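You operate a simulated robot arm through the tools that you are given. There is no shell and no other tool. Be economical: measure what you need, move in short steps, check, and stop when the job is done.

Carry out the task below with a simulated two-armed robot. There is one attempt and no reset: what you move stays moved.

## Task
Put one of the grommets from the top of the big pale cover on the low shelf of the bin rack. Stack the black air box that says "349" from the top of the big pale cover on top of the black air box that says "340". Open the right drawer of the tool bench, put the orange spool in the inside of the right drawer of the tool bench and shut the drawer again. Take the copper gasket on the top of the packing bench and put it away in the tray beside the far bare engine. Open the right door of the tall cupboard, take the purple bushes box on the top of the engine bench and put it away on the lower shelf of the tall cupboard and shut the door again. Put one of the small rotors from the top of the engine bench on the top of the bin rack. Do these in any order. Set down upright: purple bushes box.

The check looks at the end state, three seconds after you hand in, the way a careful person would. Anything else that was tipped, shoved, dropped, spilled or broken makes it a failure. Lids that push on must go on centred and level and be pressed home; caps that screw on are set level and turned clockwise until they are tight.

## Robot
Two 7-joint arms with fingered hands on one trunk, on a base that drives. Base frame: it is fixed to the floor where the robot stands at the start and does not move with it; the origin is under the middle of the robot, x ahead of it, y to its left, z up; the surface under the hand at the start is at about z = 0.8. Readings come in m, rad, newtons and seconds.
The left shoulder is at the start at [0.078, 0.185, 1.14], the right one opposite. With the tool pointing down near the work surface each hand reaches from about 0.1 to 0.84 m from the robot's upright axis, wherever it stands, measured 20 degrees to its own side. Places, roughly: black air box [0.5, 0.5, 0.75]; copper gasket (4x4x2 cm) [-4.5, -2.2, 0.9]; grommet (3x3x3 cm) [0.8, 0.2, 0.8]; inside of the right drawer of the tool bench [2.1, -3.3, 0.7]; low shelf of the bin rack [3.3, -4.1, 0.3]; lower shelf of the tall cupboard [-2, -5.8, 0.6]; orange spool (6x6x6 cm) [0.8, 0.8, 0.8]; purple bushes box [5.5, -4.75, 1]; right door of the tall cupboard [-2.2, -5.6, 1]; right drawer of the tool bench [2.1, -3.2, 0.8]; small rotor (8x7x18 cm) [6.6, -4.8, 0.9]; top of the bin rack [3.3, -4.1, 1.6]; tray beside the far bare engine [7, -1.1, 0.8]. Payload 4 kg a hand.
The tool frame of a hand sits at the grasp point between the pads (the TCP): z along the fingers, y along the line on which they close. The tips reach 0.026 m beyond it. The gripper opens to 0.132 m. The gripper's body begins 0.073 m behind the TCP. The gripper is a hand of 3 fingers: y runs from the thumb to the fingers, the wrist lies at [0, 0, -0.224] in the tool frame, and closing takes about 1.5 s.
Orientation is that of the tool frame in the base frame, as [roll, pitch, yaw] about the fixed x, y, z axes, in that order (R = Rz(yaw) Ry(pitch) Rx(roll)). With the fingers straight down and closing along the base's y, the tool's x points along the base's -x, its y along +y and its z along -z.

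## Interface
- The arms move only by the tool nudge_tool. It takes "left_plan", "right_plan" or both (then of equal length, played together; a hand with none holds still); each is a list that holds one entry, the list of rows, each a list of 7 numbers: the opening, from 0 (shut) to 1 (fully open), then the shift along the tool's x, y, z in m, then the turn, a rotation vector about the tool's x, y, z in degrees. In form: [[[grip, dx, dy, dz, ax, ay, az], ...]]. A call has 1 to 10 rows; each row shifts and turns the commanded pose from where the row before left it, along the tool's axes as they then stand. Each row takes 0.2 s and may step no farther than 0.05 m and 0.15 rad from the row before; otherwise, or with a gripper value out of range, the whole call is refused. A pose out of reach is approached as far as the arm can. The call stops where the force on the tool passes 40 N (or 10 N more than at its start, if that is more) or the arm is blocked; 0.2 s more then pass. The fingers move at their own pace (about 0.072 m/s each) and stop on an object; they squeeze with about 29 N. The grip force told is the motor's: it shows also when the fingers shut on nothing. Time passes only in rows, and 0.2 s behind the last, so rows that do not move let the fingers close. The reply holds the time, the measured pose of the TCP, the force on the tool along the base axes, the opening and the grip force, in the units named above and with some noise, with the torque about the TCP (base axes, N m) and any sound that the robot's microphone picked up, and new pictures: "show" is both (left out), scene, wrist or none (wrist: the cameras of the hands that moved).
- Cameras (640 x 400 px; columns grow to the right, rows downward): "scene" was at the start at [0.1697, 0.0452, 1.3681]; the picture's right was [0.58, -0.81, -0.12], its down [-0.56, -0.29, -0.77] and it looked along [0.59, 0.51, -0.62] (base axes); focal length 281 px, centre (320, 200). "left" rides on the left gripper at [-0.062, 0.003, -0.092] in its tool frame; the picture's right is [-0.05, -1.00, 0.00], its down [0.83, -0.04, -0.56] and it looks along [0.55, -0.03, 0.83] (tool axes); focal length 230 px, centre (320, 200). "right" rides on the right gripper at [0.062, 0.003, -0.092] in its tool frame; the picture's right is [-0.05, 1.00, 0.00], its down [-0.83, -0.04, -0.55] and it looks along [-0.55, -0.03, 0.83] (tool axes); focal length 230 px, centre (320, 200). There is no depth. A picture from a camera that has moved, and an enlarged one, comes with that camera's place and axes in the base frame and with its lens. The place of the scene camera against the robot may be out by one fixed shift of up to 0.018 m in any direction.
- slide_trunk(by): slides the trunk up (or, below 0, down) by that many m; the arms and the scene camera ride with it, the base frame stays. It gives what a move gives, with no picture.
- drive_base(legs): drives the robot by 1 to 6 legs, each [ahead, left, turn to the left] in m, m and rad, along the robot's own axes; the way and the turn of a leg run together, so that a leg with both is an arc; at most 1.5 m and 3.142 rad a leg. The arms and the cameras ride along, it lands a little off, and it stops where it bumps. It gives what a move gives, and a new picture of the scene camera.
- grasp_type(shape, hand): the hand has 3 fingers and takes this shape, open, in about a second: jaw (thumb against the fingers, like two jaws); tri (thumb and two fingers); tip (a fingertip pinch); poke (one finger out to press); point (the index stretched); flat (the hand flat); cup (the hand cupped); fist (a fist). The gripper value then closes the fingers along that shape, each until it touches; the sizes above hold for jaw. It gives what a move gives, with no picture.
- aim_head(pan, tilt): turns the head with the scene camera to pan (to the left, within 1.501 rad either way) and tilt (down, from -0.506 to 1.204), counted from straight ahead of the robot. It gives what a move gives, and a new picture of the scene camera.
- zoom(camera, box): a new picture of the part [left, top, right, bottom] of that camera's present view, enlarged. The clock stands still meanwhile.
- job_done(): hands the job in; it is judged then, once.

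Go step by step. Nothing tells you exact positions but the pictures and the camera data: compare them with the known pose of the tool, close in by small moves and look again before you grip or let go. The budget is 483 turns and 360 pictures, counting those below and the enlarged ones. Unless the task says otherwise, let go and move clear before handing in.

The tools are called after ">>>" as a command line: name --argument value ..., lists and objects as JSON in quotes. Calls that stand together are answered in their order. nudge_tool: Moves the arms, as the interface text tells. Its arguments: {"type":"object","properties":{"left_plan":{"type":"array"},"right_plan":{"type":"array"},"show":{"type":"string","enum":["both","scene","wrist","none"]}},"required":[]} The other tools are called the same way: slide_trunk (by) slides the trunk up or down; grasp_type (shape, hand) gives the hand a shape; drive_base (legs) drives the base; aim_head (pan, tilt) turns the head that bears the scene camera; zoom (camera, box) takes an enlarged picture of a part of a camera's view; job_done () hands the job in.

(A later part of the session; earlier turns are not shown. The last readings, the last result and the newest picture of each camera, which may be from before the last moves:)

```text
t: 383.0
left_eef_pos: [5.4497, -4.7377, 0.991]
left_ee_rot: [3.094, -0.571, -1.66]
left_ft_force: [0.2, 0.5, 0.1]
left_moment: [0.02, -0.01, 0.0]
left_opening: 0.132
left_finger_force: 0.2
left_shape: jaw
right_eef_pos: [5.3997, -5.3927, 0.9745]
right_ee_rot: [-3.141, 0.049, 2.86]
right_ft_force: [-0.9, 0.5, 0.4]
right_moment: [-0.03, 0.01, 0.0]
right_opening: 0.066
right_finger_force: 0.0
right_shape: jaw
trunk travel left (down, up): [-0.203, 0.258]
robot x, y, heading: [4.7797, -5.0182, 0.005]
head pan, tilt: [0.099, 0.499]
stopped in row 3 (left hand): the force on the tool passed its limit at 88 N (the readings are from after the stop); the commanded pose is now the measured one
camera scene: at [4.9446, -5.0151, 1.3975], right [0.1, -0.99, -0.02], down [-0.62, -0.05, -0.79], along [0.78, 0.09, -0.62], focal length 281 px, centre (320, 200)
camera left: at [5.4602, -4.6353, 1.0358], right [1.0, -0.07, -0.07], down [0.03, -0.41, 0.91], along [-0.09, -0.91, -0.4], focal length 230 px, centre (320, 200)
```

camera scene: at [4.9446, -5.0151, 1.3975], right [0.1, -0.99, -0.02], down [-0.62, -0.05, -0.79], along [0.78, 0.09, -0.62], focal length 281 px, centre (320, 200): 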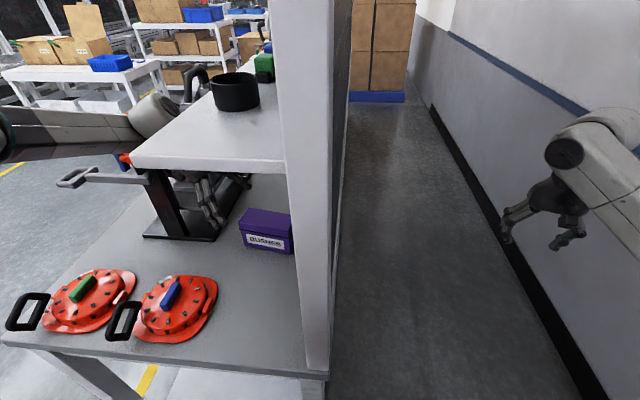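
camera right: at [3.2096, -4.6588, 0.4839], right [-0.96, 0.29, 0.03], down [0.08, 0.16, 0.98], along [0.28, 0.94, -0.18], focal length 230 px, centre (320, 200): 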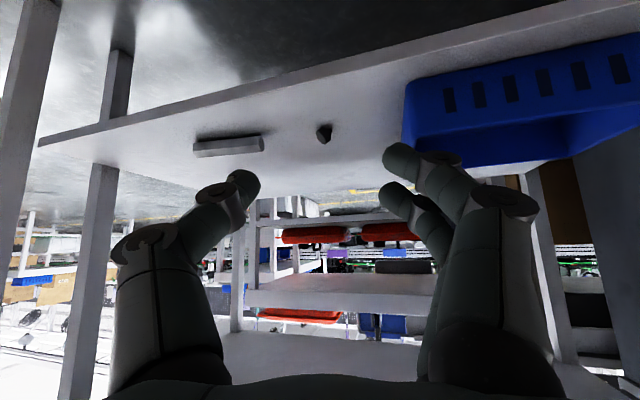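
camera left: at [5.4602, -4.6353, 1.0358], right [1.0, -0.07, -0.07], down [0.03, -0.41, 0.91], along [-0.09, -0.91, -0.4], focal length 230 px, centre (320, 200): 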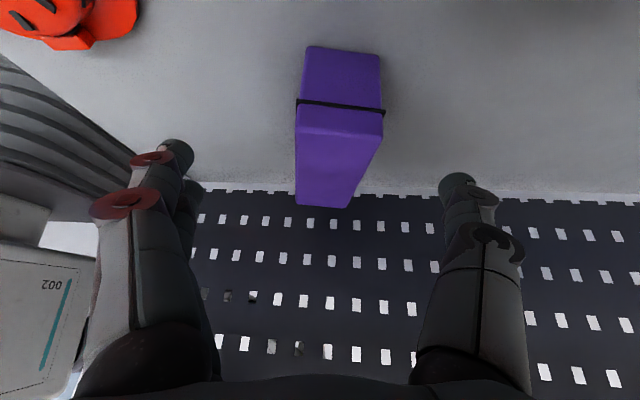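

The wrist touched the engine on that step (it did not move). The box is now centred between the fingers, so I'll go in along the hand's own axis, away from the engine.

>>> nudge_tool --left_plan '[[[1, 0, -0.001, 0.025, 0, 0, 0], [1, 0, -0.002, 0.025, 0, 0, 0], [1, 0, 0, 0, 0, 0, 0]]]' --show "both"

```text
t: 383.6
left_eef_pos: [5.4497, -4.7534, 0.963]
left_ee_rot: [3.095, -0.566, -1.65]
left_ft_force: [-8.7, -1.1, -1.0]
left_moment: [-0.03, -0.5, 1.09]
left_opening: 0.1319
left_finger_force: 0.0
left_shape: jaw
right_eef_pos: [5.4011, -5.391, 0.9732]
right_ee_rot: [-3.141, 0.046, 2.862]
right_ft_force: [-0.6, -0.3, -0.5]
right_moment: [0.0, -0.04, 0.0]
right_opening: 0.0659
right_finger_force: 0.0
right_shape: jaw
trunk travel left (down, up): [-0.203, 0.258]
robot x, y, heading: [4.7791, -5.0118, 0.006]
head pan, tilt: [0.099, 0.499]
stopped in row 2 (left hand): the force on the tool passed its limit at 60 N (the readings are from after the stop); the commanded pose is now the measured one
camera scene: at [4.9442, -5.0154, 1.3973], right [0.1, -0.99, -0.02], down [-0.62, -0.05, -0.79], along [0.78, 0.09, -0.62], focal length 281 px, centre (320, 200)
camera left: at [5.4588, -4.6513, 1.0089], right [1.0, -0.06, -0.07], down [0.04, -0.41, 0.91], along [-0.08, -0.91, -0.4], focal length 230 px, centre (320, 200)
```

scene: 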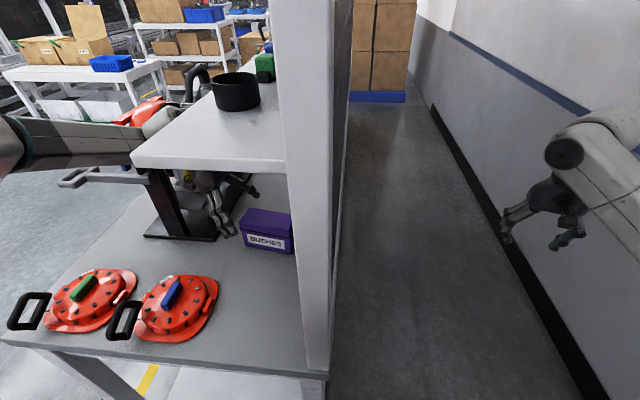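
left: 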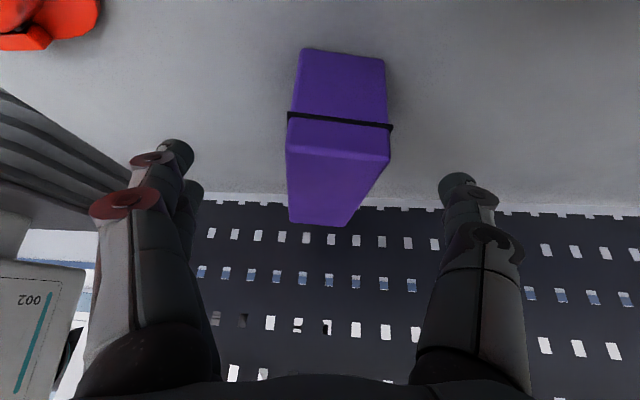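

The engine on the far side limits the hand. I'll shift 2 cm west; the closing fingers can centre the box themselves.

>>> nudge_tool --left_plan '[[[1, 0, 0.012, -0.004, 0, 0, 0], [1, 0, 0.012, 0, 0, 0, 0], [1, 0, -0.001, 0.02, 0, 0, 0], [1, 0, -0.002, 0.02, 0, 0, 0], [1, 0, 0, 0, 0, 0, 0]]]' --show "both"

```text
t: 385.0
left_eef_pos: [5.431, -4.7604, 0.957]
left_ee_rot: [-3.129, -0.556, -1.662]
left_ft_force: [0.8, 0.7, -0.7]
left_moment: [0.0, 0.01, 0.0]
left_opening: 0.1319
left_finger_force: 0.1
left_shape: jaw
right_eef_pos: [5.3925, -5.3896, 0.9753]
right_ee_rot: [3.138, 0.05, 2.868]
right_ft_force: [0.2, 0.0, -0.6]
right_moment: [0.06, -0.01, -0.01]
right_opening: 0.0657
right_finger_force: 0.1
right_shape: jaw
trunk travel left (down, up): [-0.203, 0.258]
robot x, y, heading: [4.7785, -5.0145, 0.012]
head pan, tilt: [0.099, 0.499]
stopped in row 5 (left hand): the arm was blocked; the commanded pose is now the measured one
camera scene: at [4.9336, -5.0177, 1.3974], right [0.11, -0.99, -0.02], down [-0.61, -0.05, -0.79], along [0.78, 0.1, -0.61], focal length 281 px, centre (320, 200)
camera left: at [5.4362, -4.6591, 1.005], right [1.0, -0.04, -0.01], down [0.0, -0.41, 0.91], along [-0.04, -0.91, -0.41], focal length 230 px, centre (320, 200)
```

scene: 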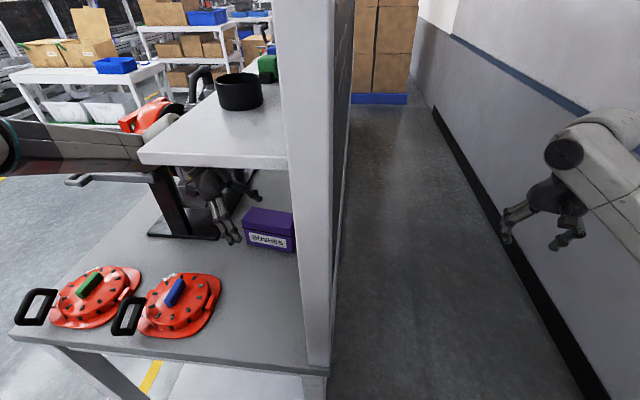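
left: 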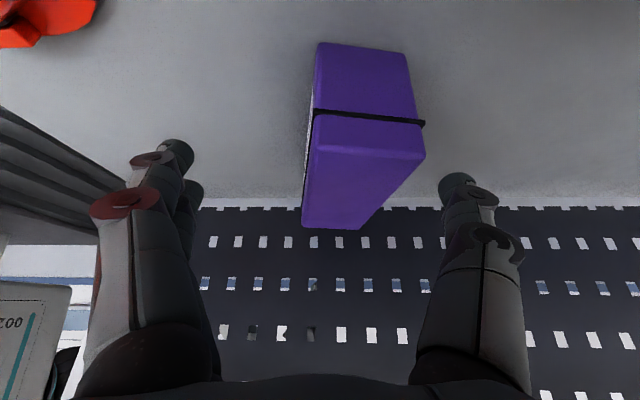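

The forearm is now resting near the engine stand's bar, so this way in won't do. I'll withdraw and come from the west instead with the hand pitched, closing along the box's length. First I need the bench height, to know the box length exactly.

>>> nudge_tool --left_plan '[[[1, 0, 0, -0.02, 0, 0, 0], [1, 0, 0, -0.03, 0, 0, 0], [1, 0, 0.03, 0, 0, 0, 0], [1, 0, 0.04, 0, 0, 0, 0], [1, 0, 0.04, 0, 0, 0, 0], [1, 0, 0.04, 0, 0, 0, 0], [1, 0, 0, 0, 0, 0, 0]]]' --show "none"

>>> drive_base --legs '[[-0.3, 0, 0]]'

```text
t: 386.6
left_eef_pos: [5.2925, -4.7193, 0.9892]
left_ee_rot: [3.133, -0.56, -1.657]
left_ft_force: [0.1, -0.7, -0.6]
left_moment: [-0.03, -0.03, -0.03]
left_opening: 0.1317
left_finger_force: 0.1
left_shape: jaw
right_eef_pos: [5.4045, -5.3883, 0.9717]
right_ee_rot: [-3.141, 0.045, 2.862]
right_ft_force: [0.2, 0.6, -0.1]
right_moment: [0.01, 0.06, -0.01]
right_opening: 0.0661
right_finger_force: 0.1
right_shape: jaw
trunk travel left (down, up): [-0.203, 0.258]
robot x, y, heading: [4.7788, -5.0175, 0.009]
head pan, tilt: [0.099, 0.499]
```

```text
t: 388.7
left_eef_pos: [4.9863, -4.7247, 0.99]
left_ee_rot: [3.134, -0.56, -1.663]
left_ft_force: [0.3, 0.1, -0.1]
left_moment: [-0.04, 0.01, 0.01]
left_opening: 0.1316
left_finger_force: 0.1
left_shape: jaw
right_eef_pos: [5.0912, -5.3941, 0.972]
right_ee_rot: [-3.141, 0.045, 2.857]
right_ft_force: [-0.4, 0.3, -0.4]
right_moment: [-0.01, 0.0, 0.01]
right_opening: 0.0662
right_finger_force: 0.0
right_shape: jaw
trunk travel left (down, up): [-0.203, 0.258]
robot x, y, heading: [4.4728, -5.0189, 0.001]
head pan, tilt: [0.099, 0.499]
camera scene: at [4.6389, -5.016, 1.3969], right [0.1, -0.99, -0.02], down [-0.62, -0.05, -0.78], along [0.78, 0.09, -0.62], focal length 281 px, centre (320, 200)
```

scene: 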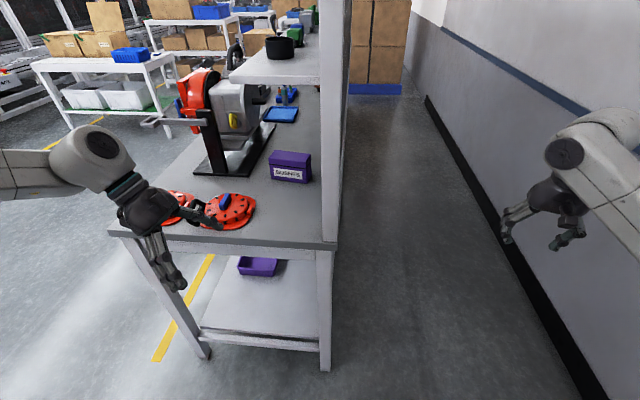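

>>> nudge_tool --left_plan '[[[1, 0, 0, 0, 0, -8, 0], [1, 0, 0, 0, 0, -8, 0], [1, 0, 0, 0, 0, -8, 0], [1, 0, 0, 0, 0, -8, 0], [1, 0, 0, 0, 0, 0, 8.5], [1, 0, 0, 0, 0, 0, 8.5], [1, 0, 0, 0, 0, 0, 8.5], [1, 0, 0, 0, 0, 0, 8.5], [1, 0, 0, 0, 0, 0, 8.5], [1, 0, 0, 0, 0, 0, 8.5]]]' --show "none"

>>> nudge_tool --left_plan '[[[1, 0, 0, 0, 0, 0, 8.5], [1, 0, 0, 0, 0, 0, 8.5], [1, 0, 0, 0, 0, 0, 8.5], [1, 0, 0, 0, 0, 0, 8.5], [1, 0, 0, 0, 0, 0, 5], [1, 0, 0, 0, 0, -8, 0], [1, 0, 0, 0, 0, -8, 0], [1, 0, 0, 0, 0, -8, 0], [1, 0, 0, 0, 0, -8, 0], [1, 0, 0, 0, 0, -8, 0]]]' --show "both"

```text
t: 390.9
left_eef_pos: [4.9869, -4.7246, 0.9904]
left_ee_rot: [3.141, -0.007, -2.562]
left_ft_force: [0.3, 0.8, -0.3]
left_moment: [0.02, -0.01, -0.03]
left_opening: 0.132
left_finger_force: 0.0
left_shape: jaw
right_eef_pos: [5.0919, -5.3937, 0.972]
right_ee_rot: [-3.138, 0.045, 2.858]
right_ft_force: [0.3, 0.3, 0.1]
right_moment: [0.03, 0.03, 0.02]
right_opening: 0.0661
right_finger_force: 0.0
right_shape: jaw
trunk travel left (down, up): [-0.203, 0.258]
robot x, y, heading: [4.4725, -5.0192, -0.001]
head pan, tilt: [0.099, 0.499]
```

```text
t: 393.1
left_eef_pos: [4.9864, -4.7244, 0.9911]
left_ee_rot: [-3.136, 0.695, 3.047]
left_ft_force: [-0.5, -0.4, 0.1]
left_moment: [0.01, 0.0, 0.0]
left_opening: 0.132
left_finger_force: 0.0
left_shape: jaw
right_eef_pos: [5.0919, -5.3946, 0.9722]
right_ee_rot: [-3.139, 0.044, 2.858]
right_ft_force: [0.3, -0.1, -1.0]
right_moment: [0.01, 0.02, 0.03]
right_opening: 0.0659
right_finger_force: 0.0
right_shape: jaw
trunk travel left (down, up): [-0.203, 0.258]
robot x, y, heading: [4.4721, -5.0181, 0.004]
head pan, tilt: [0.099, 0.499]
camera scene: at [4.6387, -5.0157, 1.3971], right [0.1, -0.99, -0.02], down [-0.62, -0.05, -0.78], along [0.78, 0.09, -0.62], focal length 281 px, centre (320, 200)
camera left: at [4.9751, -4.7187, 1.1022], right [-0.06, -1.0, 0.04], down [-0.99, 0.05, -0.1], along [0.1, -0.04, -0.99], focal length 230 px, centre (320, 200)
```

scene: 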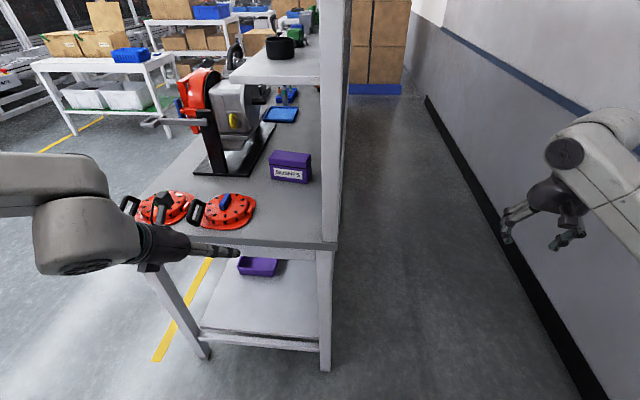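
left: 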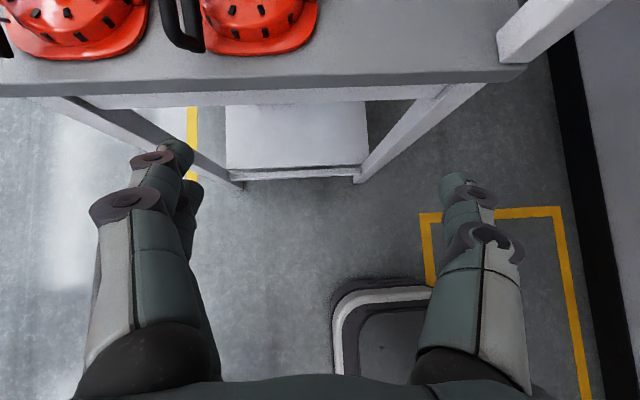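

The hand is now pitched forward with its camera looking straight down. I'll line it up with the box in y and drive forward to measure the box from above.

>>> nudge_tool --left_plan '[[[1, -0.003, -0.045, 0.0027, 0, 0, 0], [1, -0.003, -0.045, 0.0027, 0, 0, 0], [1, 0, 0, 0, 0, 0, 0]]]' --show "none"

>>> drive_base --legs '[[0.3, 0, 0]]'

>>> zoom --camera "left" --box '[0, 0, 640, 400]'

```text
t: 393.9
left_eef_pos: [4.985, -4.8141, 0.991]
left_ee_rot: [-3.137, 0.695, 3.047]
left_ft_force: [-0.8, -0.1, -0.3]
left_moment: [-0.01, 0.0, -0.03]
left_opening: 0.132
left_finger_force: 0.0
left_shape: jaw
right_eef_pos: [5.093, -5.3933, 0.9734]
right_ee_rot: [-3.138, 0.045, 2.858]
right_ft_force: [-0.2, 0.4, 0.0]
right_moment: [0.01, 0.02, 0.0]
right_opening: 0.0658
right_finger_force: 0.3
right_shape: jaw
trunk travel left (down, up): [-0.203, 0.258]
robot x, y, heading: [4.4725, -5.0139, -0.001]
head pan, tilt: [0.099, 0.499]
```

```text
t: 395.9
left_eef_pos: [5.2611, -4.8123, 0.9837]
left_ee_rot: [3.139, 0.676, 3.034]
left_ft_force: [0.6, -0.2, -0.1]
left_moment: [-0.01, 0.02, -0.02]
left_opening: 0.1318
left_finger_force: 0.0
left_shape: jaw
right_eef_pos: [5.3807, -5.3892, 0.9712]
right_ee_rot: [-3.139, 0.045, 2.865]
right_ft_force: [0.0, -0.1, -0.1]
right_moment: [-0.02, 0.02, -0.03]
right_opening: 0.0659
right_finger_force: 0.0
right_shape: jaw
trunk travel left (down, up): [-0.203, 0.258]
robot x, y, heading: [4.7575, -5.0167, 0.005]
head pan, tilt: [0.099, 0.499]
stopped in leg 1: the robot was blocked; the commanded pose is now the measured one
camera scene: at [4.9247, -5.0137, 1.3972], right [0.11, -0.99, -0.02], down [-0.62, -0.05, -0.78], along [0.78, 0.09, -0.62], focal length 281 px, centre (320, 200)
```

scene: 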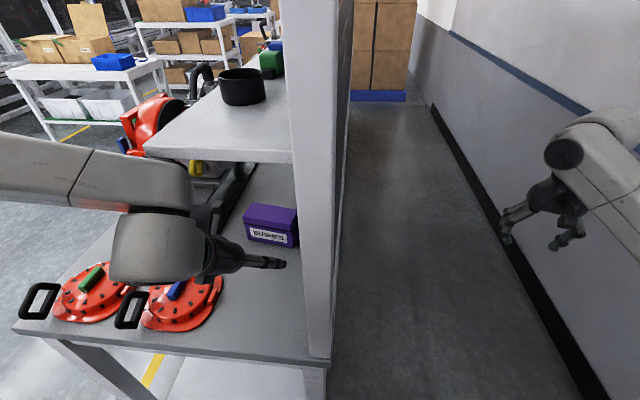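

```text
1.00 times, centred on (320, 200) of left (not enlarged: the box is as wide or as high as the picture)
camera zoom: at [5.2518, -4.808, 1.0957], right [-0.07, -1.0, 0.03], down [-0.99, 0.06, -0.09], along [0.08, -0.04, -1.0], focal length 230 px, centre (320, 200)
```

zoom: 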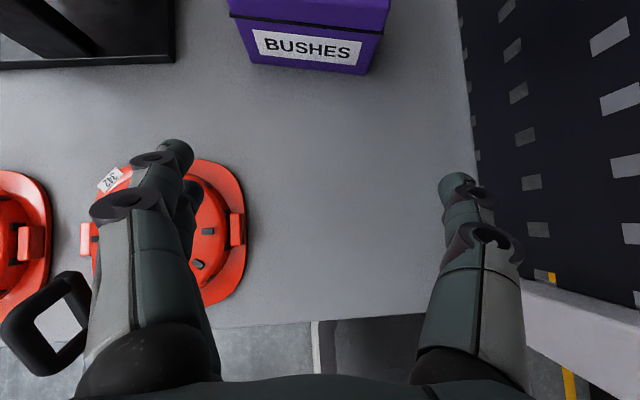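

The box length comes out at about 12–13 cm, close to the 13.2 cm opening, so I need the bench height exactly. I'll close the hand and touch the bench gently beside the box.

>>> nudge_tool --left_plan '[[[0.5, 0, -0.015, -0.01, 0, 0, 0], [0.2, 0, -0.015, 0, 0, 0, 0], [0, 0, 0, 0, 0, 0, 0], [0, 0, 0, 0, 0, 0, 0], [0, 0, 0, 0, 0, 0, 0], [0, 0.019, 0, 0.023, 0, 0, 0], [0, 0.019, 0, 0.023, 0, 0, 0], [0, 0.006, 0, 0.0076, 0, 0, 0], [0, 0, 0, 0, 0, 0, 0]]]' --show "wrist"

```text
t: 397.9
left_eef_pos: [5.2533, -4.844, 0.9212]
left_ee_rot: [3.141, 0.675, 3.034]
left_ft_force: [-0.5, -0.2, -0.6]
left_moment: [0.01, 0.01, 0.0]
left_opening: 0.0
left_finger_force: 29.2
left_shape: jaw
right_eef_pos: [5.3814, -5.3907, 0.9712]
right_ee_rot: [-3.14, 0.044, 2.863]
right_ft_force: [0.5, -0.8, 0.2]
right_moment: [-0.02, 0.01, 0.0]
right_opening: 0.0658
right_finger_force: 0.0
right_shape: jaw
trunk travel left (down, up): [-0.203, 0.258]
robot x, y, heading: [4.7564, -5.0147, 0.0]
head pan, tilt: [0.099, 0.499]
camera left: at [5.2433, -4.8387, 1.033], right [-0.07, -1.0, 0.03], down [-0.99, 0.06, -0.09], along [0.08, -0.04, -1.0], focal length 230 px, centre (320, 200)
```

left: 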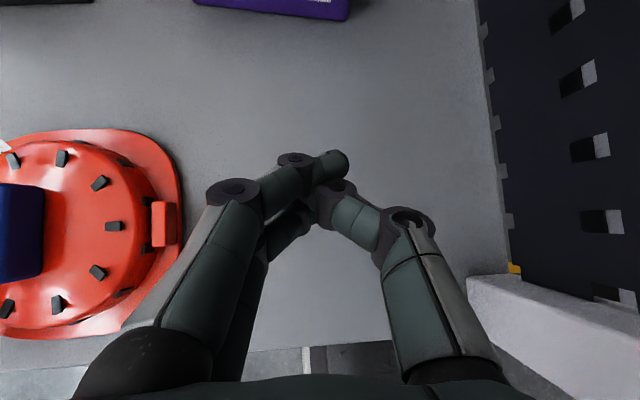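

>>> nudge_tool --left_plan '[[[0, 0.0125, 0, 0.0156, 0, 0, 0], [0, 0.0063, 0, 0.0078, 0, 0, 0], [0, 0.0063, 0, 0.0078, 0, 0, 0], [0, 0.0063, 0, 0.0078, 0, 0, 0], [0, 0.0032, 0, 0.0039, 0, 0, 0], [0, 0.0032, 0, 0.0039, 0, 0, 0]]]' --show "none"

```text
t: 399.1
left_eef_pos: [5.257, -4.8411, 0.8738]
left_ee_rot: [3.135, 0.699, 3.034]
left_ft_force: [-3.9, 7.0, 20.7]
left_moment: [-0.13, 0.17, -0.04]
left_opening: 0.0003
left_finger_force: 30.0
left_shape: jaw
right_eef_pos: [5.3798, -5.3888, 0.9732]
right_ee_rot: [-3.14, 0.045, 2.864]
right_ft_force: [1.2, -0.3, 0.0]
right_moment: [0.02, -0.01, 0.0]
right_opening: 0.0661
right_finger_force: 0.1
right_shape: jaw
trunk travel left (down, up): [-0.203, 0.258]
robot x, y, heading: [4.7561, -5.0179, 0.009]
head pan, tilt: [0.099, 0.499]
stopped in row 5 (left hand): the force on the tool passed its limit at 44 N (the readings are from after the stop); the commanded pose is now the measured one
```

The bench top is at 0.85, so the box is 12.7 cm long: it just fits the opening. The forearm was touching the shelf above, so I'll back off and lower the pitch to nearly horizontal.

>>> nudge_tool --left_plan '[[[0, -0.0125, 0, -0.0156, 0, 0, 0], [0, -0.0125, 0, -0.0156, 0, 0, 0], [0.5, -0.0125, 0, -0.0156, 0, 0, 0], [1, 0, 0, 0, 0, 0, 0]]]' --show "none"

>>> drive_base --legs '[[-0.25, 0, 0]]'

>>> nudge_tool --left_plan '[[[1, 0, 0, 0, 0, -7.5, 0], [1, 0, 0, 0, 0, -7.5, 0], [1, 0, 0, 0, 0, -7.5, 0], [1, 0, 0, 0, 0, -7.5, 0], [1, 0, 0, 0, 0, 0, 0]]]' --show "both"

```text
t: 400.1
left_eef_pos: [5.2552, -4.8432, 0.9314]
left_ee_rot: [3.137, 0.693, 3.033]
left_ft_force: [0.8, 0.0, -0.1]
left_moment: [0.0, -0.03, 0.02]
left_opening: 0.0503
left_finger_force: 0.1
left_shape: jaw
right_eef_pos: [5.382, -5.3881, 0.9709]
right_ee_rot: [-3.14, 0.044, 2.86]
right_ft_force: [-0.5, -0.4, -1.1]
right_moment: [0.01, 0.04, 0.0]
right_opening: 0.066
right_finger_force: 0.0
right_shape: jaw
trunk travel left (down, up): [-0.203, 0.258]
robot x, y, heading: [4.7579, -5.0141, 0.01]
head pan, tilt: [0.099, 0.499]
```

```text
t: 401.9
left_eef_pos: [5.004, -4.8473, 0.9317]
left_ee_rot: [3.136, 0.691, 3.033]
left_ft_force: [0.5, 0.1, -0.8]
left_moment: [0.01, -0.01, -0.01]
left_opening: 0.1317
left_finger_force: 0.0
left_shape: jaw
right_eef_pos: [5.1267, -5.3919, 0.9709]
right_ee_rot: [-3.141, 0.043, 2.859]
right_ft_force: [0.2, 1.1, 0.4]
right_moment: [0.03, 0.01, -0.02]
right_opening: 0.0657
right_finger_force: 0.0
right_shape: jaw
trunk travel left (down, up): [-0.203, 0.258]
robot x, y, heading: [4.5024, -5.0132, 0.003]
head pan, tilt: [0.099, 0.499]
camera scene: at [4.6732, -5.0161, 1.3969], right [0.1, -0.99, -0.02], down [-0.62, -0.05, -0.78], along [0.78, 0.09, -0.62], focal length 281 px, centre (320, 200)
```

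scene: 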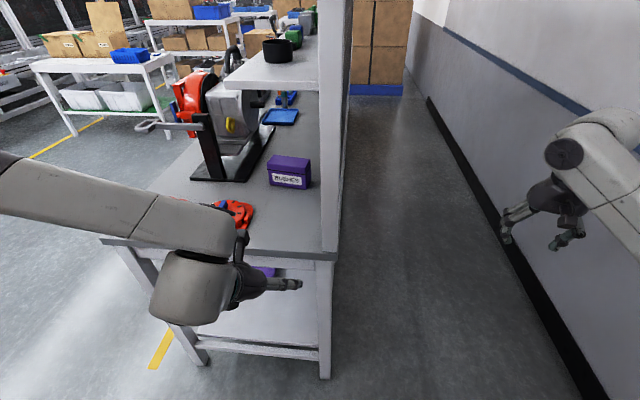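

```text
t: 403.1
left_eef_pos: [5.0036, -4.8453, 0.9323]
left_ee_rot: [3.133, 1.085, 3.031]
left_ft_force: [-0.6, 0.4, -0.6]
left_moment: [0.03, 0.02, -0.02]
left_opening: 0.132
left_finger_force: 0.0
left_shape: jaw
left hand out of reach, approached as far as the arm can: row 4
right_eef_pos: [5.1279, -5.3912, 0.9714]
right_ee_rot: [-3.14, 0.044, 2.86]
right_ft_force: [0.4, 0.0, 0.2]
right_moment: [-0.01, 0.01, 0.04]
right_opening: 0.0661
right_finger_force: 0.0
right_shape: jaw
trunk travel left (down, up): [-0.203, 0.258]
robot x, y, heading: [4.5019, -5.0166, 0.002]
head pan, tilt: [0.099, 0.499]
camera scene: at [4.6732, -5.016, 1.397], right [0.1, -0.99, -0.02], down [-0.62, -0.05, -0.78], along [0.78, 0.09, -0.62], focal length 281 px, centre (320, 200)
camera left: at [4.9518, -4.8359, 1.0307], right [-0.08, -1.0, 0.04], down [-0.88, 0.05, -0.48], along [0.47, -0.07, -0.88], focal length 230 px, centre (320, 200)
```

scene: 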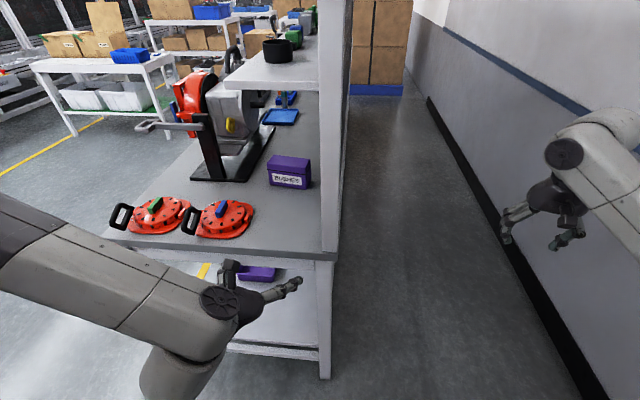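
left: 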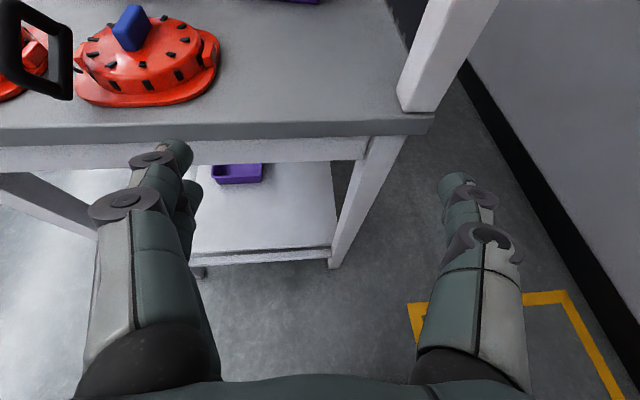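

>>> nudge_tool --left_plan '[[[1, -0.034, 0.0127, -0.02, 0, 0, 0], [1, 0, 0.0127, 0, 0, 0, 0], [1, 0, 0, 0, 0, 0, 0]]]' --show "none"

>>> drive_base --legs '[[0.2, 0, 0]]'

>>> nudge_tool --left_plan '[[[1, -0.0186, 0.0044, 0.0352, 0, 0, 0], [1, -0.0186, 0.0044, 0.0352, 0, 0, 0], [1, -0.0186, 0.0044, 0.0352, 0, 0, 0], [1, 0, 0, 0, 0, 0, 0]]]' --show "both"

```text
t: 403.9
left_eef_pos: [5.0127, -4.822, 0.9696]
left_ee_rot: [3.13, 1.084, 3.028]
left_ft_force: [0.6, 0.1, 0.5]
left_moment: [0.03, 0.0, 0.08]
left_opening: 0.132
left_finger_force: 0.1
left_shape: jaw
left hand out of reach, approached as far as the arm can: row 1
right_eef_pos: [5.1277, -5.3924, 0.9711]
right_ee_rot: [-3.14, 0.045, 2.862]
right_ft_force: [-0.5, -0.4, 0.6]
right_moment: [0.02, 0.0, -0.01]
right_opening: 0.0659
right_finger_force: 0.2
right_shape: jaw
trunk travel left (down, up): [-0.203, 0.258]
robot x, y, heading: [4.5046, -5.0162, 0.006]
head pan, tilt: [0.099, 0.499]
```

```text
t: 405.5
left_eef_pos: [5.2138, -4.8199, 0.9716]
left_ee_rot: [3.131, 1.084, 3.032]
left_ft_force: [0.3, 0.3, 0.4]
left_moment: [0.0, 0.04, -0.01]
left_opening: 0.1319
left_finger_force: 0.0
left_shape: jaw
right_eef_pos: [5.3311, -5.3887, 0.9727]
right_ee_rot: [-3.14, 0.044, 2.864]
right_ft_force: [-0.1, -0.7, -0.6]
right_moment: [-0.02, 0.01, 0.01]
right_opening: 0.0662
right_finger_force: 0.0
right_shape: jaw
trunk travel left (down, up): [-0.203, 0.258]
robot x, y, heading: [4.7072, -5.0175, 0.008]
head pan, tilt: [0.099, 0.499]
camera scene: at [4.8761, -5.0142, 1.3971], right [0.11, -0.99, -0.02], down [-0.62, -0.05, -0.78], along [0.78, 0.09, -0.62], focal length 281 px, centre (320, 200)
```

scene: 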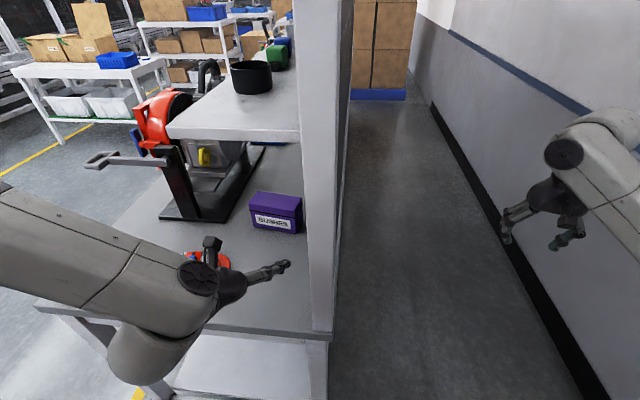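

```text
t: 406.5
left_eef_pos: [5.333, -4.818, 0.9683]
left_ee_rot: [3.13, 1.084, 3.031]
left_ft_force: [0.0, 0.6, 0.4]
left_moment: [0.02, 0.01, 0.01]
left_opening: 0.1319
left_finger_force: 0.1
left_shape: jaw
right_eef_pos: [5.3301, -5.3884, 0.9715]
right_ee_rot: [-3.139, 0.045, 2.864]
right_ft_force: [-0.8, -0.5, 0.7]
right_moment: [0.0, 0.02, -0.02]
right_opening: 0.0663
right_finger_force: 0.1
right_shape: jaw
trunk travel left (down, up): [-0.203, 0.258]
robot x, y, heading: [4.7092, -5.0185, 0.01]
head pan, tilt: [0.099, 0.499]
camera scene: at [4.8749, -5.0141, 1.3972], right [0.11, -0.99, -0.02], down [-0.62, -0.05, -0.78], along [0.78, 0.09, -0.62], focal length 281 px, centre (320, 200)
camera left: at [5.2811, -4.809, 1.0692], right [-0.08, -1.0, 0.04], down [-0.88, 0.05, -0.47], along [0.47, -0.07, -0.88], focal length 230 px, centre (320, 200)
```

scene: 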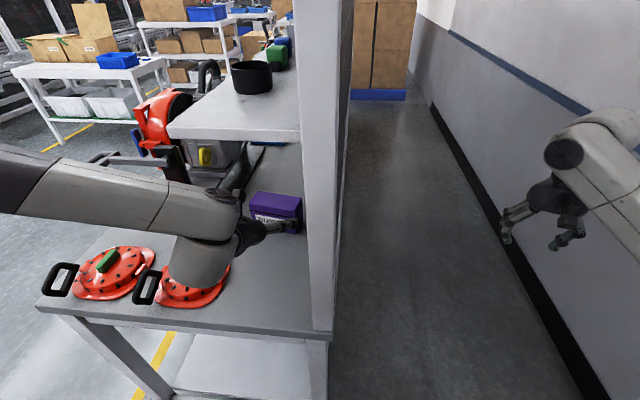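
left: 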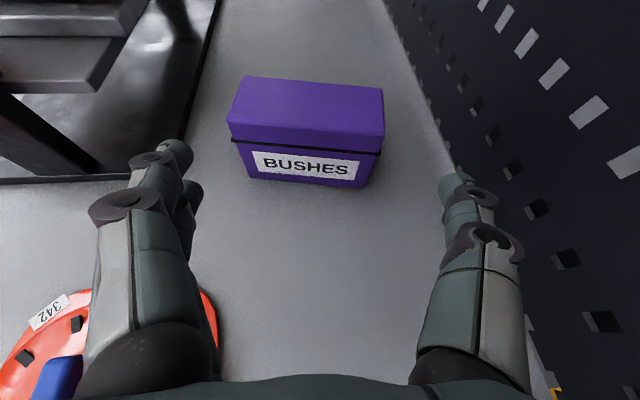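

>>> zoom --camera "left" --box '[200, 60, 424, 200]'

```text
2.86 times, centred on (312, 130) of left
camera zoom: at [5.2811, -4.809, 1.0692], right [-0.08, -1.0, 0.04], down [-0.88, 0.05, -0.47], along [0.47, -0.07, -0.88], focal length 657 px, centre (343, 400)
```

zoom: 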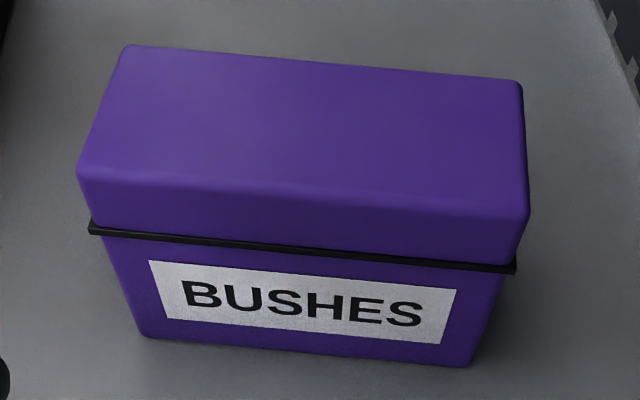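

The box body is 12.9 cm but its black rim is wider than my opening, so gripping lengthwise is unsafe. Instead I'll push its south end with the closed hand to swing it round, so that its thin side faces my fingers.

>>> nudge_tool --left_plan '[[[0.5, 0, -0.012, 0, 0, 0, 0], [0.2, 0, -0.012, 0, 0, 0, 0], [0, 0, -0.0128, 0, 0, 0, 0], [0, 0, 0, 0, 0, 0, 0], [0, 0, 0, 0, 0, 0, 0], [0, 0.0238, 0, 0.0129, 0, 0, 0], [0, 0.0238, 0, 0.0129, 0, 0, 0], [0, 0.0238, 0, 0.0129, 0, 0, 0], [0, 0, 0, 0, 0, 0, 0]]]' --show "both"

```text
t: 408.5
left_eef_pos: [5.3306, -4.8547, 0.8898]
left_ee_rot: [3.13, 1.083, 3.033]
left_ft_force: [-0.7, -0.3, 0.1]
left_moment: [0.04, 0.02, 0.0]
left_opening: 0.0
left_finger_force: 29.0
left_shape: jaw
right_eef_pos: [5.33, -5.3889, 0.9717]
right_ee_rot: [-3.14, 0.045, 2.865]
right_ft_force: [-0.6, -0.3, -0.7]
right_moment: [-0.01, -0.04, -0.01]
right_opening: 0.0662
right_finger_force: 0.0
right_shape: jaw
trunk travel left (down, up): [-0.203, 0.258]
robot x, y, heading: [4.7078, -5.0157, 0.006]
head pan, tilt: [0.099, 0.499]
camera scene: at [4.8753, -5.0143, 1.3971], right [0.11, -0.99, -0.02], down [-0.62, -0.05, -0.78], along [0.78, 0.09, -0.62], focal length 281 px, centre (320, 200)
camera left: at [5.2788, -4.8448, 0.989], right [-0.08, -1.0, 0.04], down [-0.88, 0.05, -0.47], along [0.47, -0.07, -0.88], focal length 230 px, centre (320, 200)
```

scene: 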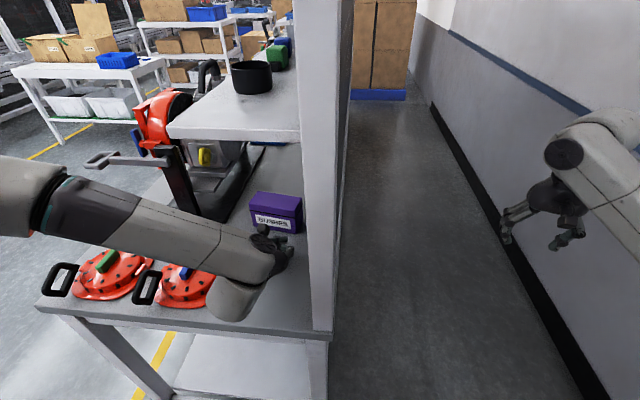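
left: 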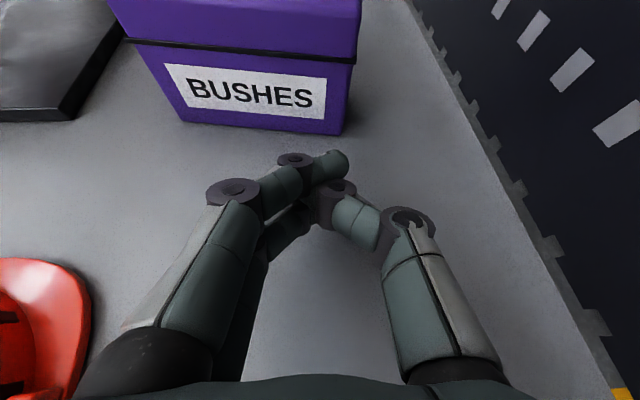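

>>> nudge_tool --left_plan '[[[0, -0.0116, 0.0028, 0.022, 0, 0, 0], [0, -0.0116, 0.0028, 0.022, 0, 0, 0], [0, -0.0093, 0.0022, 0.0176, 0, 0, 0], [0, -0.0093, 0.0022, 0.0176, 0, 0, 0], [0, -0.0093, 0.0022, 0.0176, 0, 0, 0], [0, 0, 0, 0, 0, 0, 0]]]' --show "wrist"

```text
t: 409.9
left_eef_pos: [5.4398, -4.8536, 0.8902]
left_ee_rot: [3.133, 1.084, 3.03]
left_ft_force: [-0.6, -0.5, 0.6]
left_moment: [0.02, 0.01, 0.02]
left_opening: 0.0
left_finger_force: 28.9
left_shape: jaw
right_eef_pos: [5.3304, -5.3906, 0.9713]
right_ee_rot: [-3.139, 0.044, 2.865]
right_ft_force: [0.4, -0.3, -0.7]
right_moment: [0.03, 0.04, 0.03]
right_opening: 0.0658
right_finger_force: 0.0
right_shape: jaw
trunk travel left (down, up): [-0.203, 0.258]
robot x, y, heading: [4.7094, -5.013, 0.013]
head pan, tilt: [0.099, 0.499]
camera left: at [5.3879, -4.8445, 0.9895], right [-0.08, -1.0, 0.04], down [-0.88, 0.05, -0.47], along [0.47, -0.07, -0.88], focal length 230 px, centre (320, 200)
```

left: 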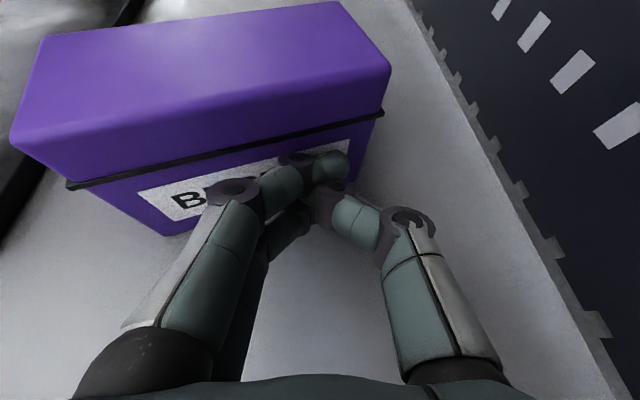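

>>> nudge_tool --left_plan '[[[0, -0.0093, 0.0022, 0.0176, 0, 0, 0], [0, -0.0093, 0.0022, 0.0176, 0, 0, 0], [0, -0.0093, 0.0022, 0.0176, 0, 0, 0], [0, 0, 0, 0, 0, 0, 0]]]' --show "both"

```text
t: 410.9
left_eef_pos: [5.4833, -4.8315, 0.9076]
left_ee_rot: [3.132, 1.083, 3.029]
left_ft_force: [0.3, -0.4, -0.7]
left_moment: [0.02, -0.02, 0.02]
left_opening: 0.0
left_finger_force: 29.4
left_shape: jaw
left hand out of reach, approached as far as the arm can: row 1, 2, 3
right_eef_pos: [5.3308, -5.3887, 0.9704]
right_ee_rot: [-3.14, 0.044, 2.862]
right_ft_force: [-0.3, 0.3, 0.0]
right_moment: [0.01, 0.03, 0.0]
right_opening: 0.0662
right_finger_force: 0.1
right_shape: jaw
trunk travel left (down, up): [-0.203, 0.258]
robot x, y, heading: [4.7062, -5.0143, 0.008]
head pan, tilt: [0.099, 0.499]
camera scene: at [4.8757, -5.0144, 1.397], right [0.11, -0.99, -0.02], down [-0.62, -0.05, -0.78], along [0.78, 0.09, -0.62], focal length 281 px, centre (320, 200)
camera left: at [5.4312, -4.8228, 1.0073], right [-0.08, -1.0, 0.04], down [-0.88, 0.05, -0.47], along [0.47, -0.07, -0.88], focal length 230 px, centre (320, 200)
```

scene: 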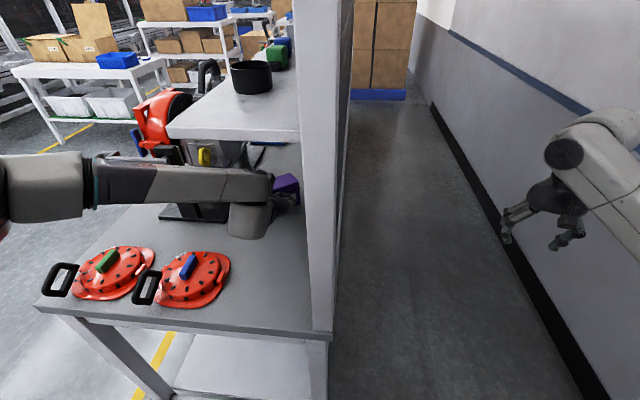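
left: 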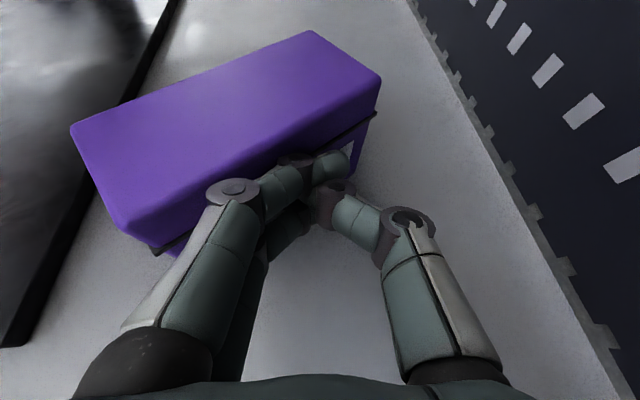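

The box is turning nicely, about 40° so far. I'm at arm's reach, so I'll re-set the hand lower and drive forward 7 cm to push on.

>>> nudge_tool --left_plan '[[[0, 0.0139, -0.0033, -0.0264, 0, 0, 0], [0, 0.0148, -0.0135, 0.01, 0, 0, 0], [0, 0, 0, 0, 0, 0, 0]]]' --show "none"

>>> drive_base --legs '[[0.065, 0, -0.008]]'

>>> zoom --camera "left" --box '[0, 0, 640, 400]'

```text
t: 411.7
left_eef_pos: [5.4517, -4.8458, 0.8927]
left_ee_rot: [3.133, 1.083, 3.034]
left_ft_force: [-0.8, -0.1, -0.9]
left_moment: [-0.01, 0.0, -0.01]
left_opening: 0.0
left_finger_force: 28.6
left_shape: jaw
right_eef_pos: [5.331, -5.3893, 0.972]
right_ee_rot: [-3.14, 0.044, 2.864]
right_ft_force: [0.6, 0.6, -0.2]
right_moment: [0.03, -0.03, 0.04]
right_opening: 0.066
right_finger_force: 0.0
right_shape: jaw
trunk travel left (down, up): [-0.203, 0.258]
robot x, y, heading: [4.7067, -5.0154, 0.006]
head pan, tilt: [0.099, 0.499]
```

```text
t: 412.7
left_eef_pos: [5.5182, -4.8497, 0.8922]
left_ee_rot: [3.133, 1.083, 3.025]
left_ft_force: [1.4, 0.5, -0.9]
left_moment: [0.03, -0.03, 0.0]
left_opening: 0.0
left_finger_force: 29.4
left_shape: jaw
right_eef_pos: [5.3939, -5.3919, 0.9721]
right_ee_rot: [-3.14, 0.045, 2.857]
right_ft_force: [-0.3, -0.4, -0.7]
right_moment: [0.0, 0.0, -0.03]
right_opening: 0.0659
right_finger_force: 0.0
right_shape: jaw
trunk travel left (down, up): [-0.203, 0.258]
robot x, y, heading: [4.7736, -5.0144, -0.001]
head pan, tilt: [0.099, 0.499]
camera scene: at [4.9412, -5.0151, 1.3971], right [0.1, -0.99, -0.02], down [-0.62, -0.05, -0.78], along [0.78, 0.09, -0.62], focal length 281 px, centre (320, 200)
```

scene: 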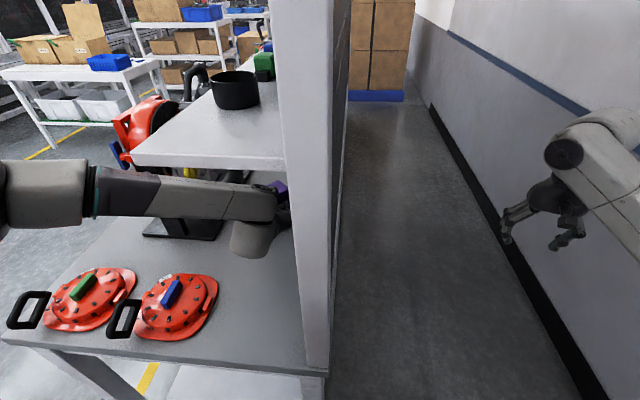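

```text
1.00 times, centred on (320, 200) of left (not enlarged: the box is as wide or as high as the picture)
camera zoom: at [5.4671, -4.8405, 0.991], right [-0.08, -1.0, 0.04], down [-0.88, 0.05, -0.47], along [0.47, -0.08, -0.88], focal length 230 px, centre (320, 200)
```

zoom: 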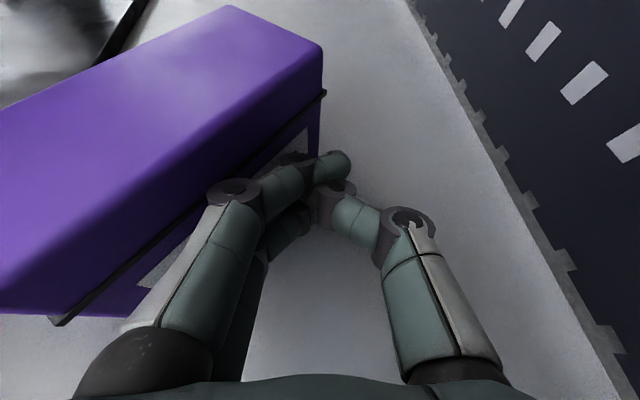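

The box now lies about 39° off the x direction, enough to be grasped by its west end. I'll back off, open, turn the hand slightly, and come in again.

>>> nudge_tool --left_plan '[[[0, 0.0186, -0.0044, -0.0352, 0, 0, 0], [0, 0.0232, -0.0055, -0.044, 0, 0, 0], [1, -0.034, 0, -0.02, 0, 0, 0], [1, -0.034, 0, -0.02, 0, 0, 0], [1, 0, 0, 0, -7.07, 0, -3.74], [1, 0, 0, 0, 0, 5, 0], [1, 0, 0, 0, 0, 5, 0], [1, 0, 0.03, 0, 0, 0, 0], [1, 0, 0.035, 0, 0, 0, 0], [1, 0, 0, 0, 0, 0, 0]]]' --show "both"

```text
t: 414.9
left_eef_pos: [5.4241, -4.7871, 0.9748]
left_ee_rot: [3.137, 0.912, -3.114]
left_ft_force: [-0.2, -0.2, -0.3]
left_moment: [-0.03, 0.02, 0.02]
left_opening: 0.1318
left_finger_force: 0.0
left_shape: jaw
right_eef_pos: [5.3936, -5.3942, 0.9718]
right_ee_rot: [-3.14, 0.044, 2.856]
right_ft_force: [-0.2, 0.3, 0.2]
right_moment: [-0.02, 0.03, 0.01]
right_opening: 0.0661
right_finger_force: 0.2
right_shape: jaw
trunk travel left (down, up): [-0.203, 0.258]
robot x, y, heading: [4.7744, -5.0143, 0.004]
head pan, tilt: [0.099, 0.499]
camera scene: at [4.9418, -5.0158, 1.3975], right [0.1, -0.99, -0.02], down [-0.62, -0.05, -0.78], along [0.78, 0.09, -0.62], focal length 281 px, centre (320, 200)
camera left: at [5.3891, -4.7849, 1.0817], right [0.06, -1.0, 0.04], down [-0.95, -0.07, -0.32], along [0.32, -0.02, -0.95], focal length 230 px, centre (320, 200)
```

scene: 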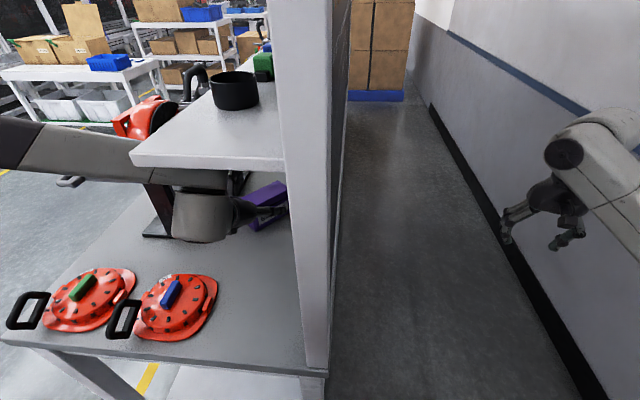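
left: 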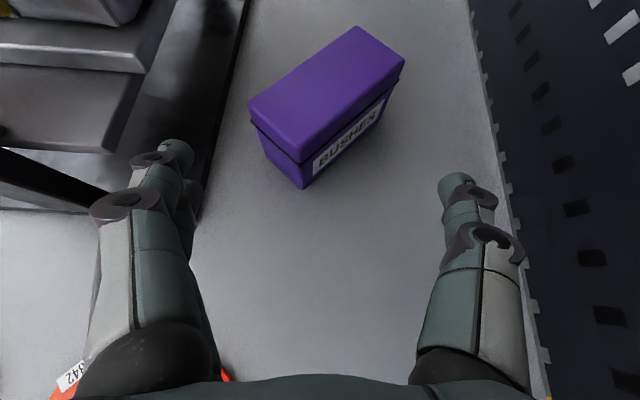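

>>> nudge_tool --left_plan '[[[1, 0.0237, 0.0037, 0.0184, 0, 0, 0], [1, 0.0237, 0.0037, 0.0184, 0, 0, 0], [1, 0.0237, 0.0037, 0.0184, 0, 0, 0], [1, 0, 0, 0, 0, 0, 0]]]' --show "both"

```text
t: 415.9
left_eef_pos: [5.4217, -4.7742, 0.8826]
left_ee_rot: [3.134, 0.91, -3.116]
left_ft_force: [0.1, 1.1, -0.2]
left_moment: [0.0, 0.0, 0.0]
left_opening: 0.1322
left_finger_force: 0.0
left_shape: jaw
right_eef_pos: [5.3934, -5.3934, 0.9721]
right_ee_rot: [-3.141, 0.044, 2.857]
right_ft_force: [-1.2, -0.2, -0.7]
right_moment: [0.01, 0.04, 0.0]
right_opening: 0.0661
right_finger_force: 0.0
right_shape: jaw
trunk travel left (down, up): [-0.203, 0.258]
robot x, y, heading: [4.772, -5.0158, 0.001]
head pan, tilt: [0.099, 0.499]
camera scene: at [4.9403, -5.0155, 1.3971], right [0.1, -0.99, -0.02], down [-0.62, -0.05, -0.78], along [0.78, 0.09, -0.62], focal length 281 px, centre (320, 200)
camera left: at [5.3868, -4.7711, 0.9891], right [0.06, -1.0, 0.04], down [-0.95, -0.07, -0.32], along [0.32, -0.01, -0.95], focal length 230 px, centre (320, 200)
```

scene: 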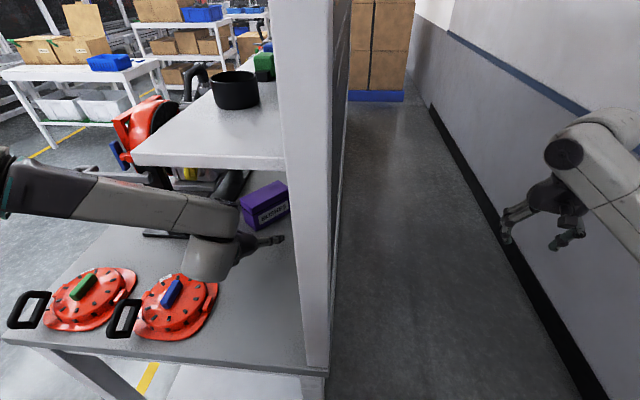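
left: 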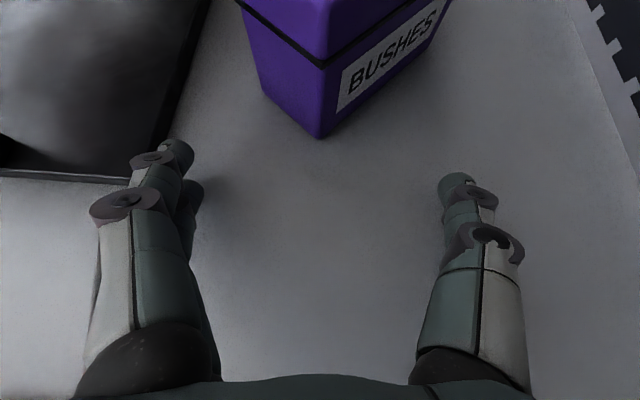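

>>> nudge_tool --left_plan '[[[1, -0.0184, -0.0008, 0.0237, 0, 0, 0], [1, -0.0184, -0.0008, 0.0237, 0, 0, 0], [1, -0.0184, -0.0008, 0.0237, 0, 0, 0], [1, -0.0153, -0.0008, 0.0197, 0, 0, 0], [1, 0, 0, 0, 0, 0, 0]]]' --show "wrist"

```text
t: 417.1
left_eef_pos: [5.5372, -4.7728, 0.8819]
left_ee_rot: [3.133, 0.909, -3.116]
left_ft_force: [0.0, 0.9, -0.6]
left_moment: [0.01, -0.02, 0.01]
left_opening: 0.1321
left_finger_force: 0.1
left_shape: jaw
right_eef_pos: [5.3923, -5.3938, 0.972]
right_ee_rot: [-3.141, 0.044, 2.857]
right_ft_force: [0.0, 0.0, -0.7]
right_moment: [0.01, -0.04, 0.01]
right_opening: 0.0661
right_finger_force: 0.1
right_shape: jaw
trunk travel left (down, up): [-0.203, 0.258]
robot x, y, heading: [4.7748, -5.019, -0.001]
head pan, tilt: [0.099, 0.499]
camera left: at [5.5028, -4.7709, 0.9888], right [0.06, -1.0, 0.04], down [-0.95, -0.07, -0.32], along [0.32, -0.01, -0.95], focal length 230 px, centre (320, 200)
```

left: 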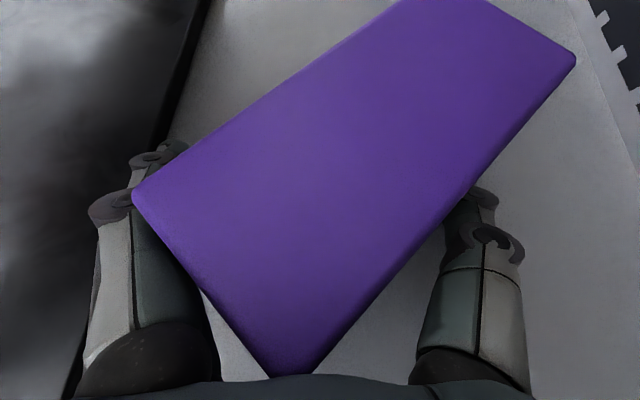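

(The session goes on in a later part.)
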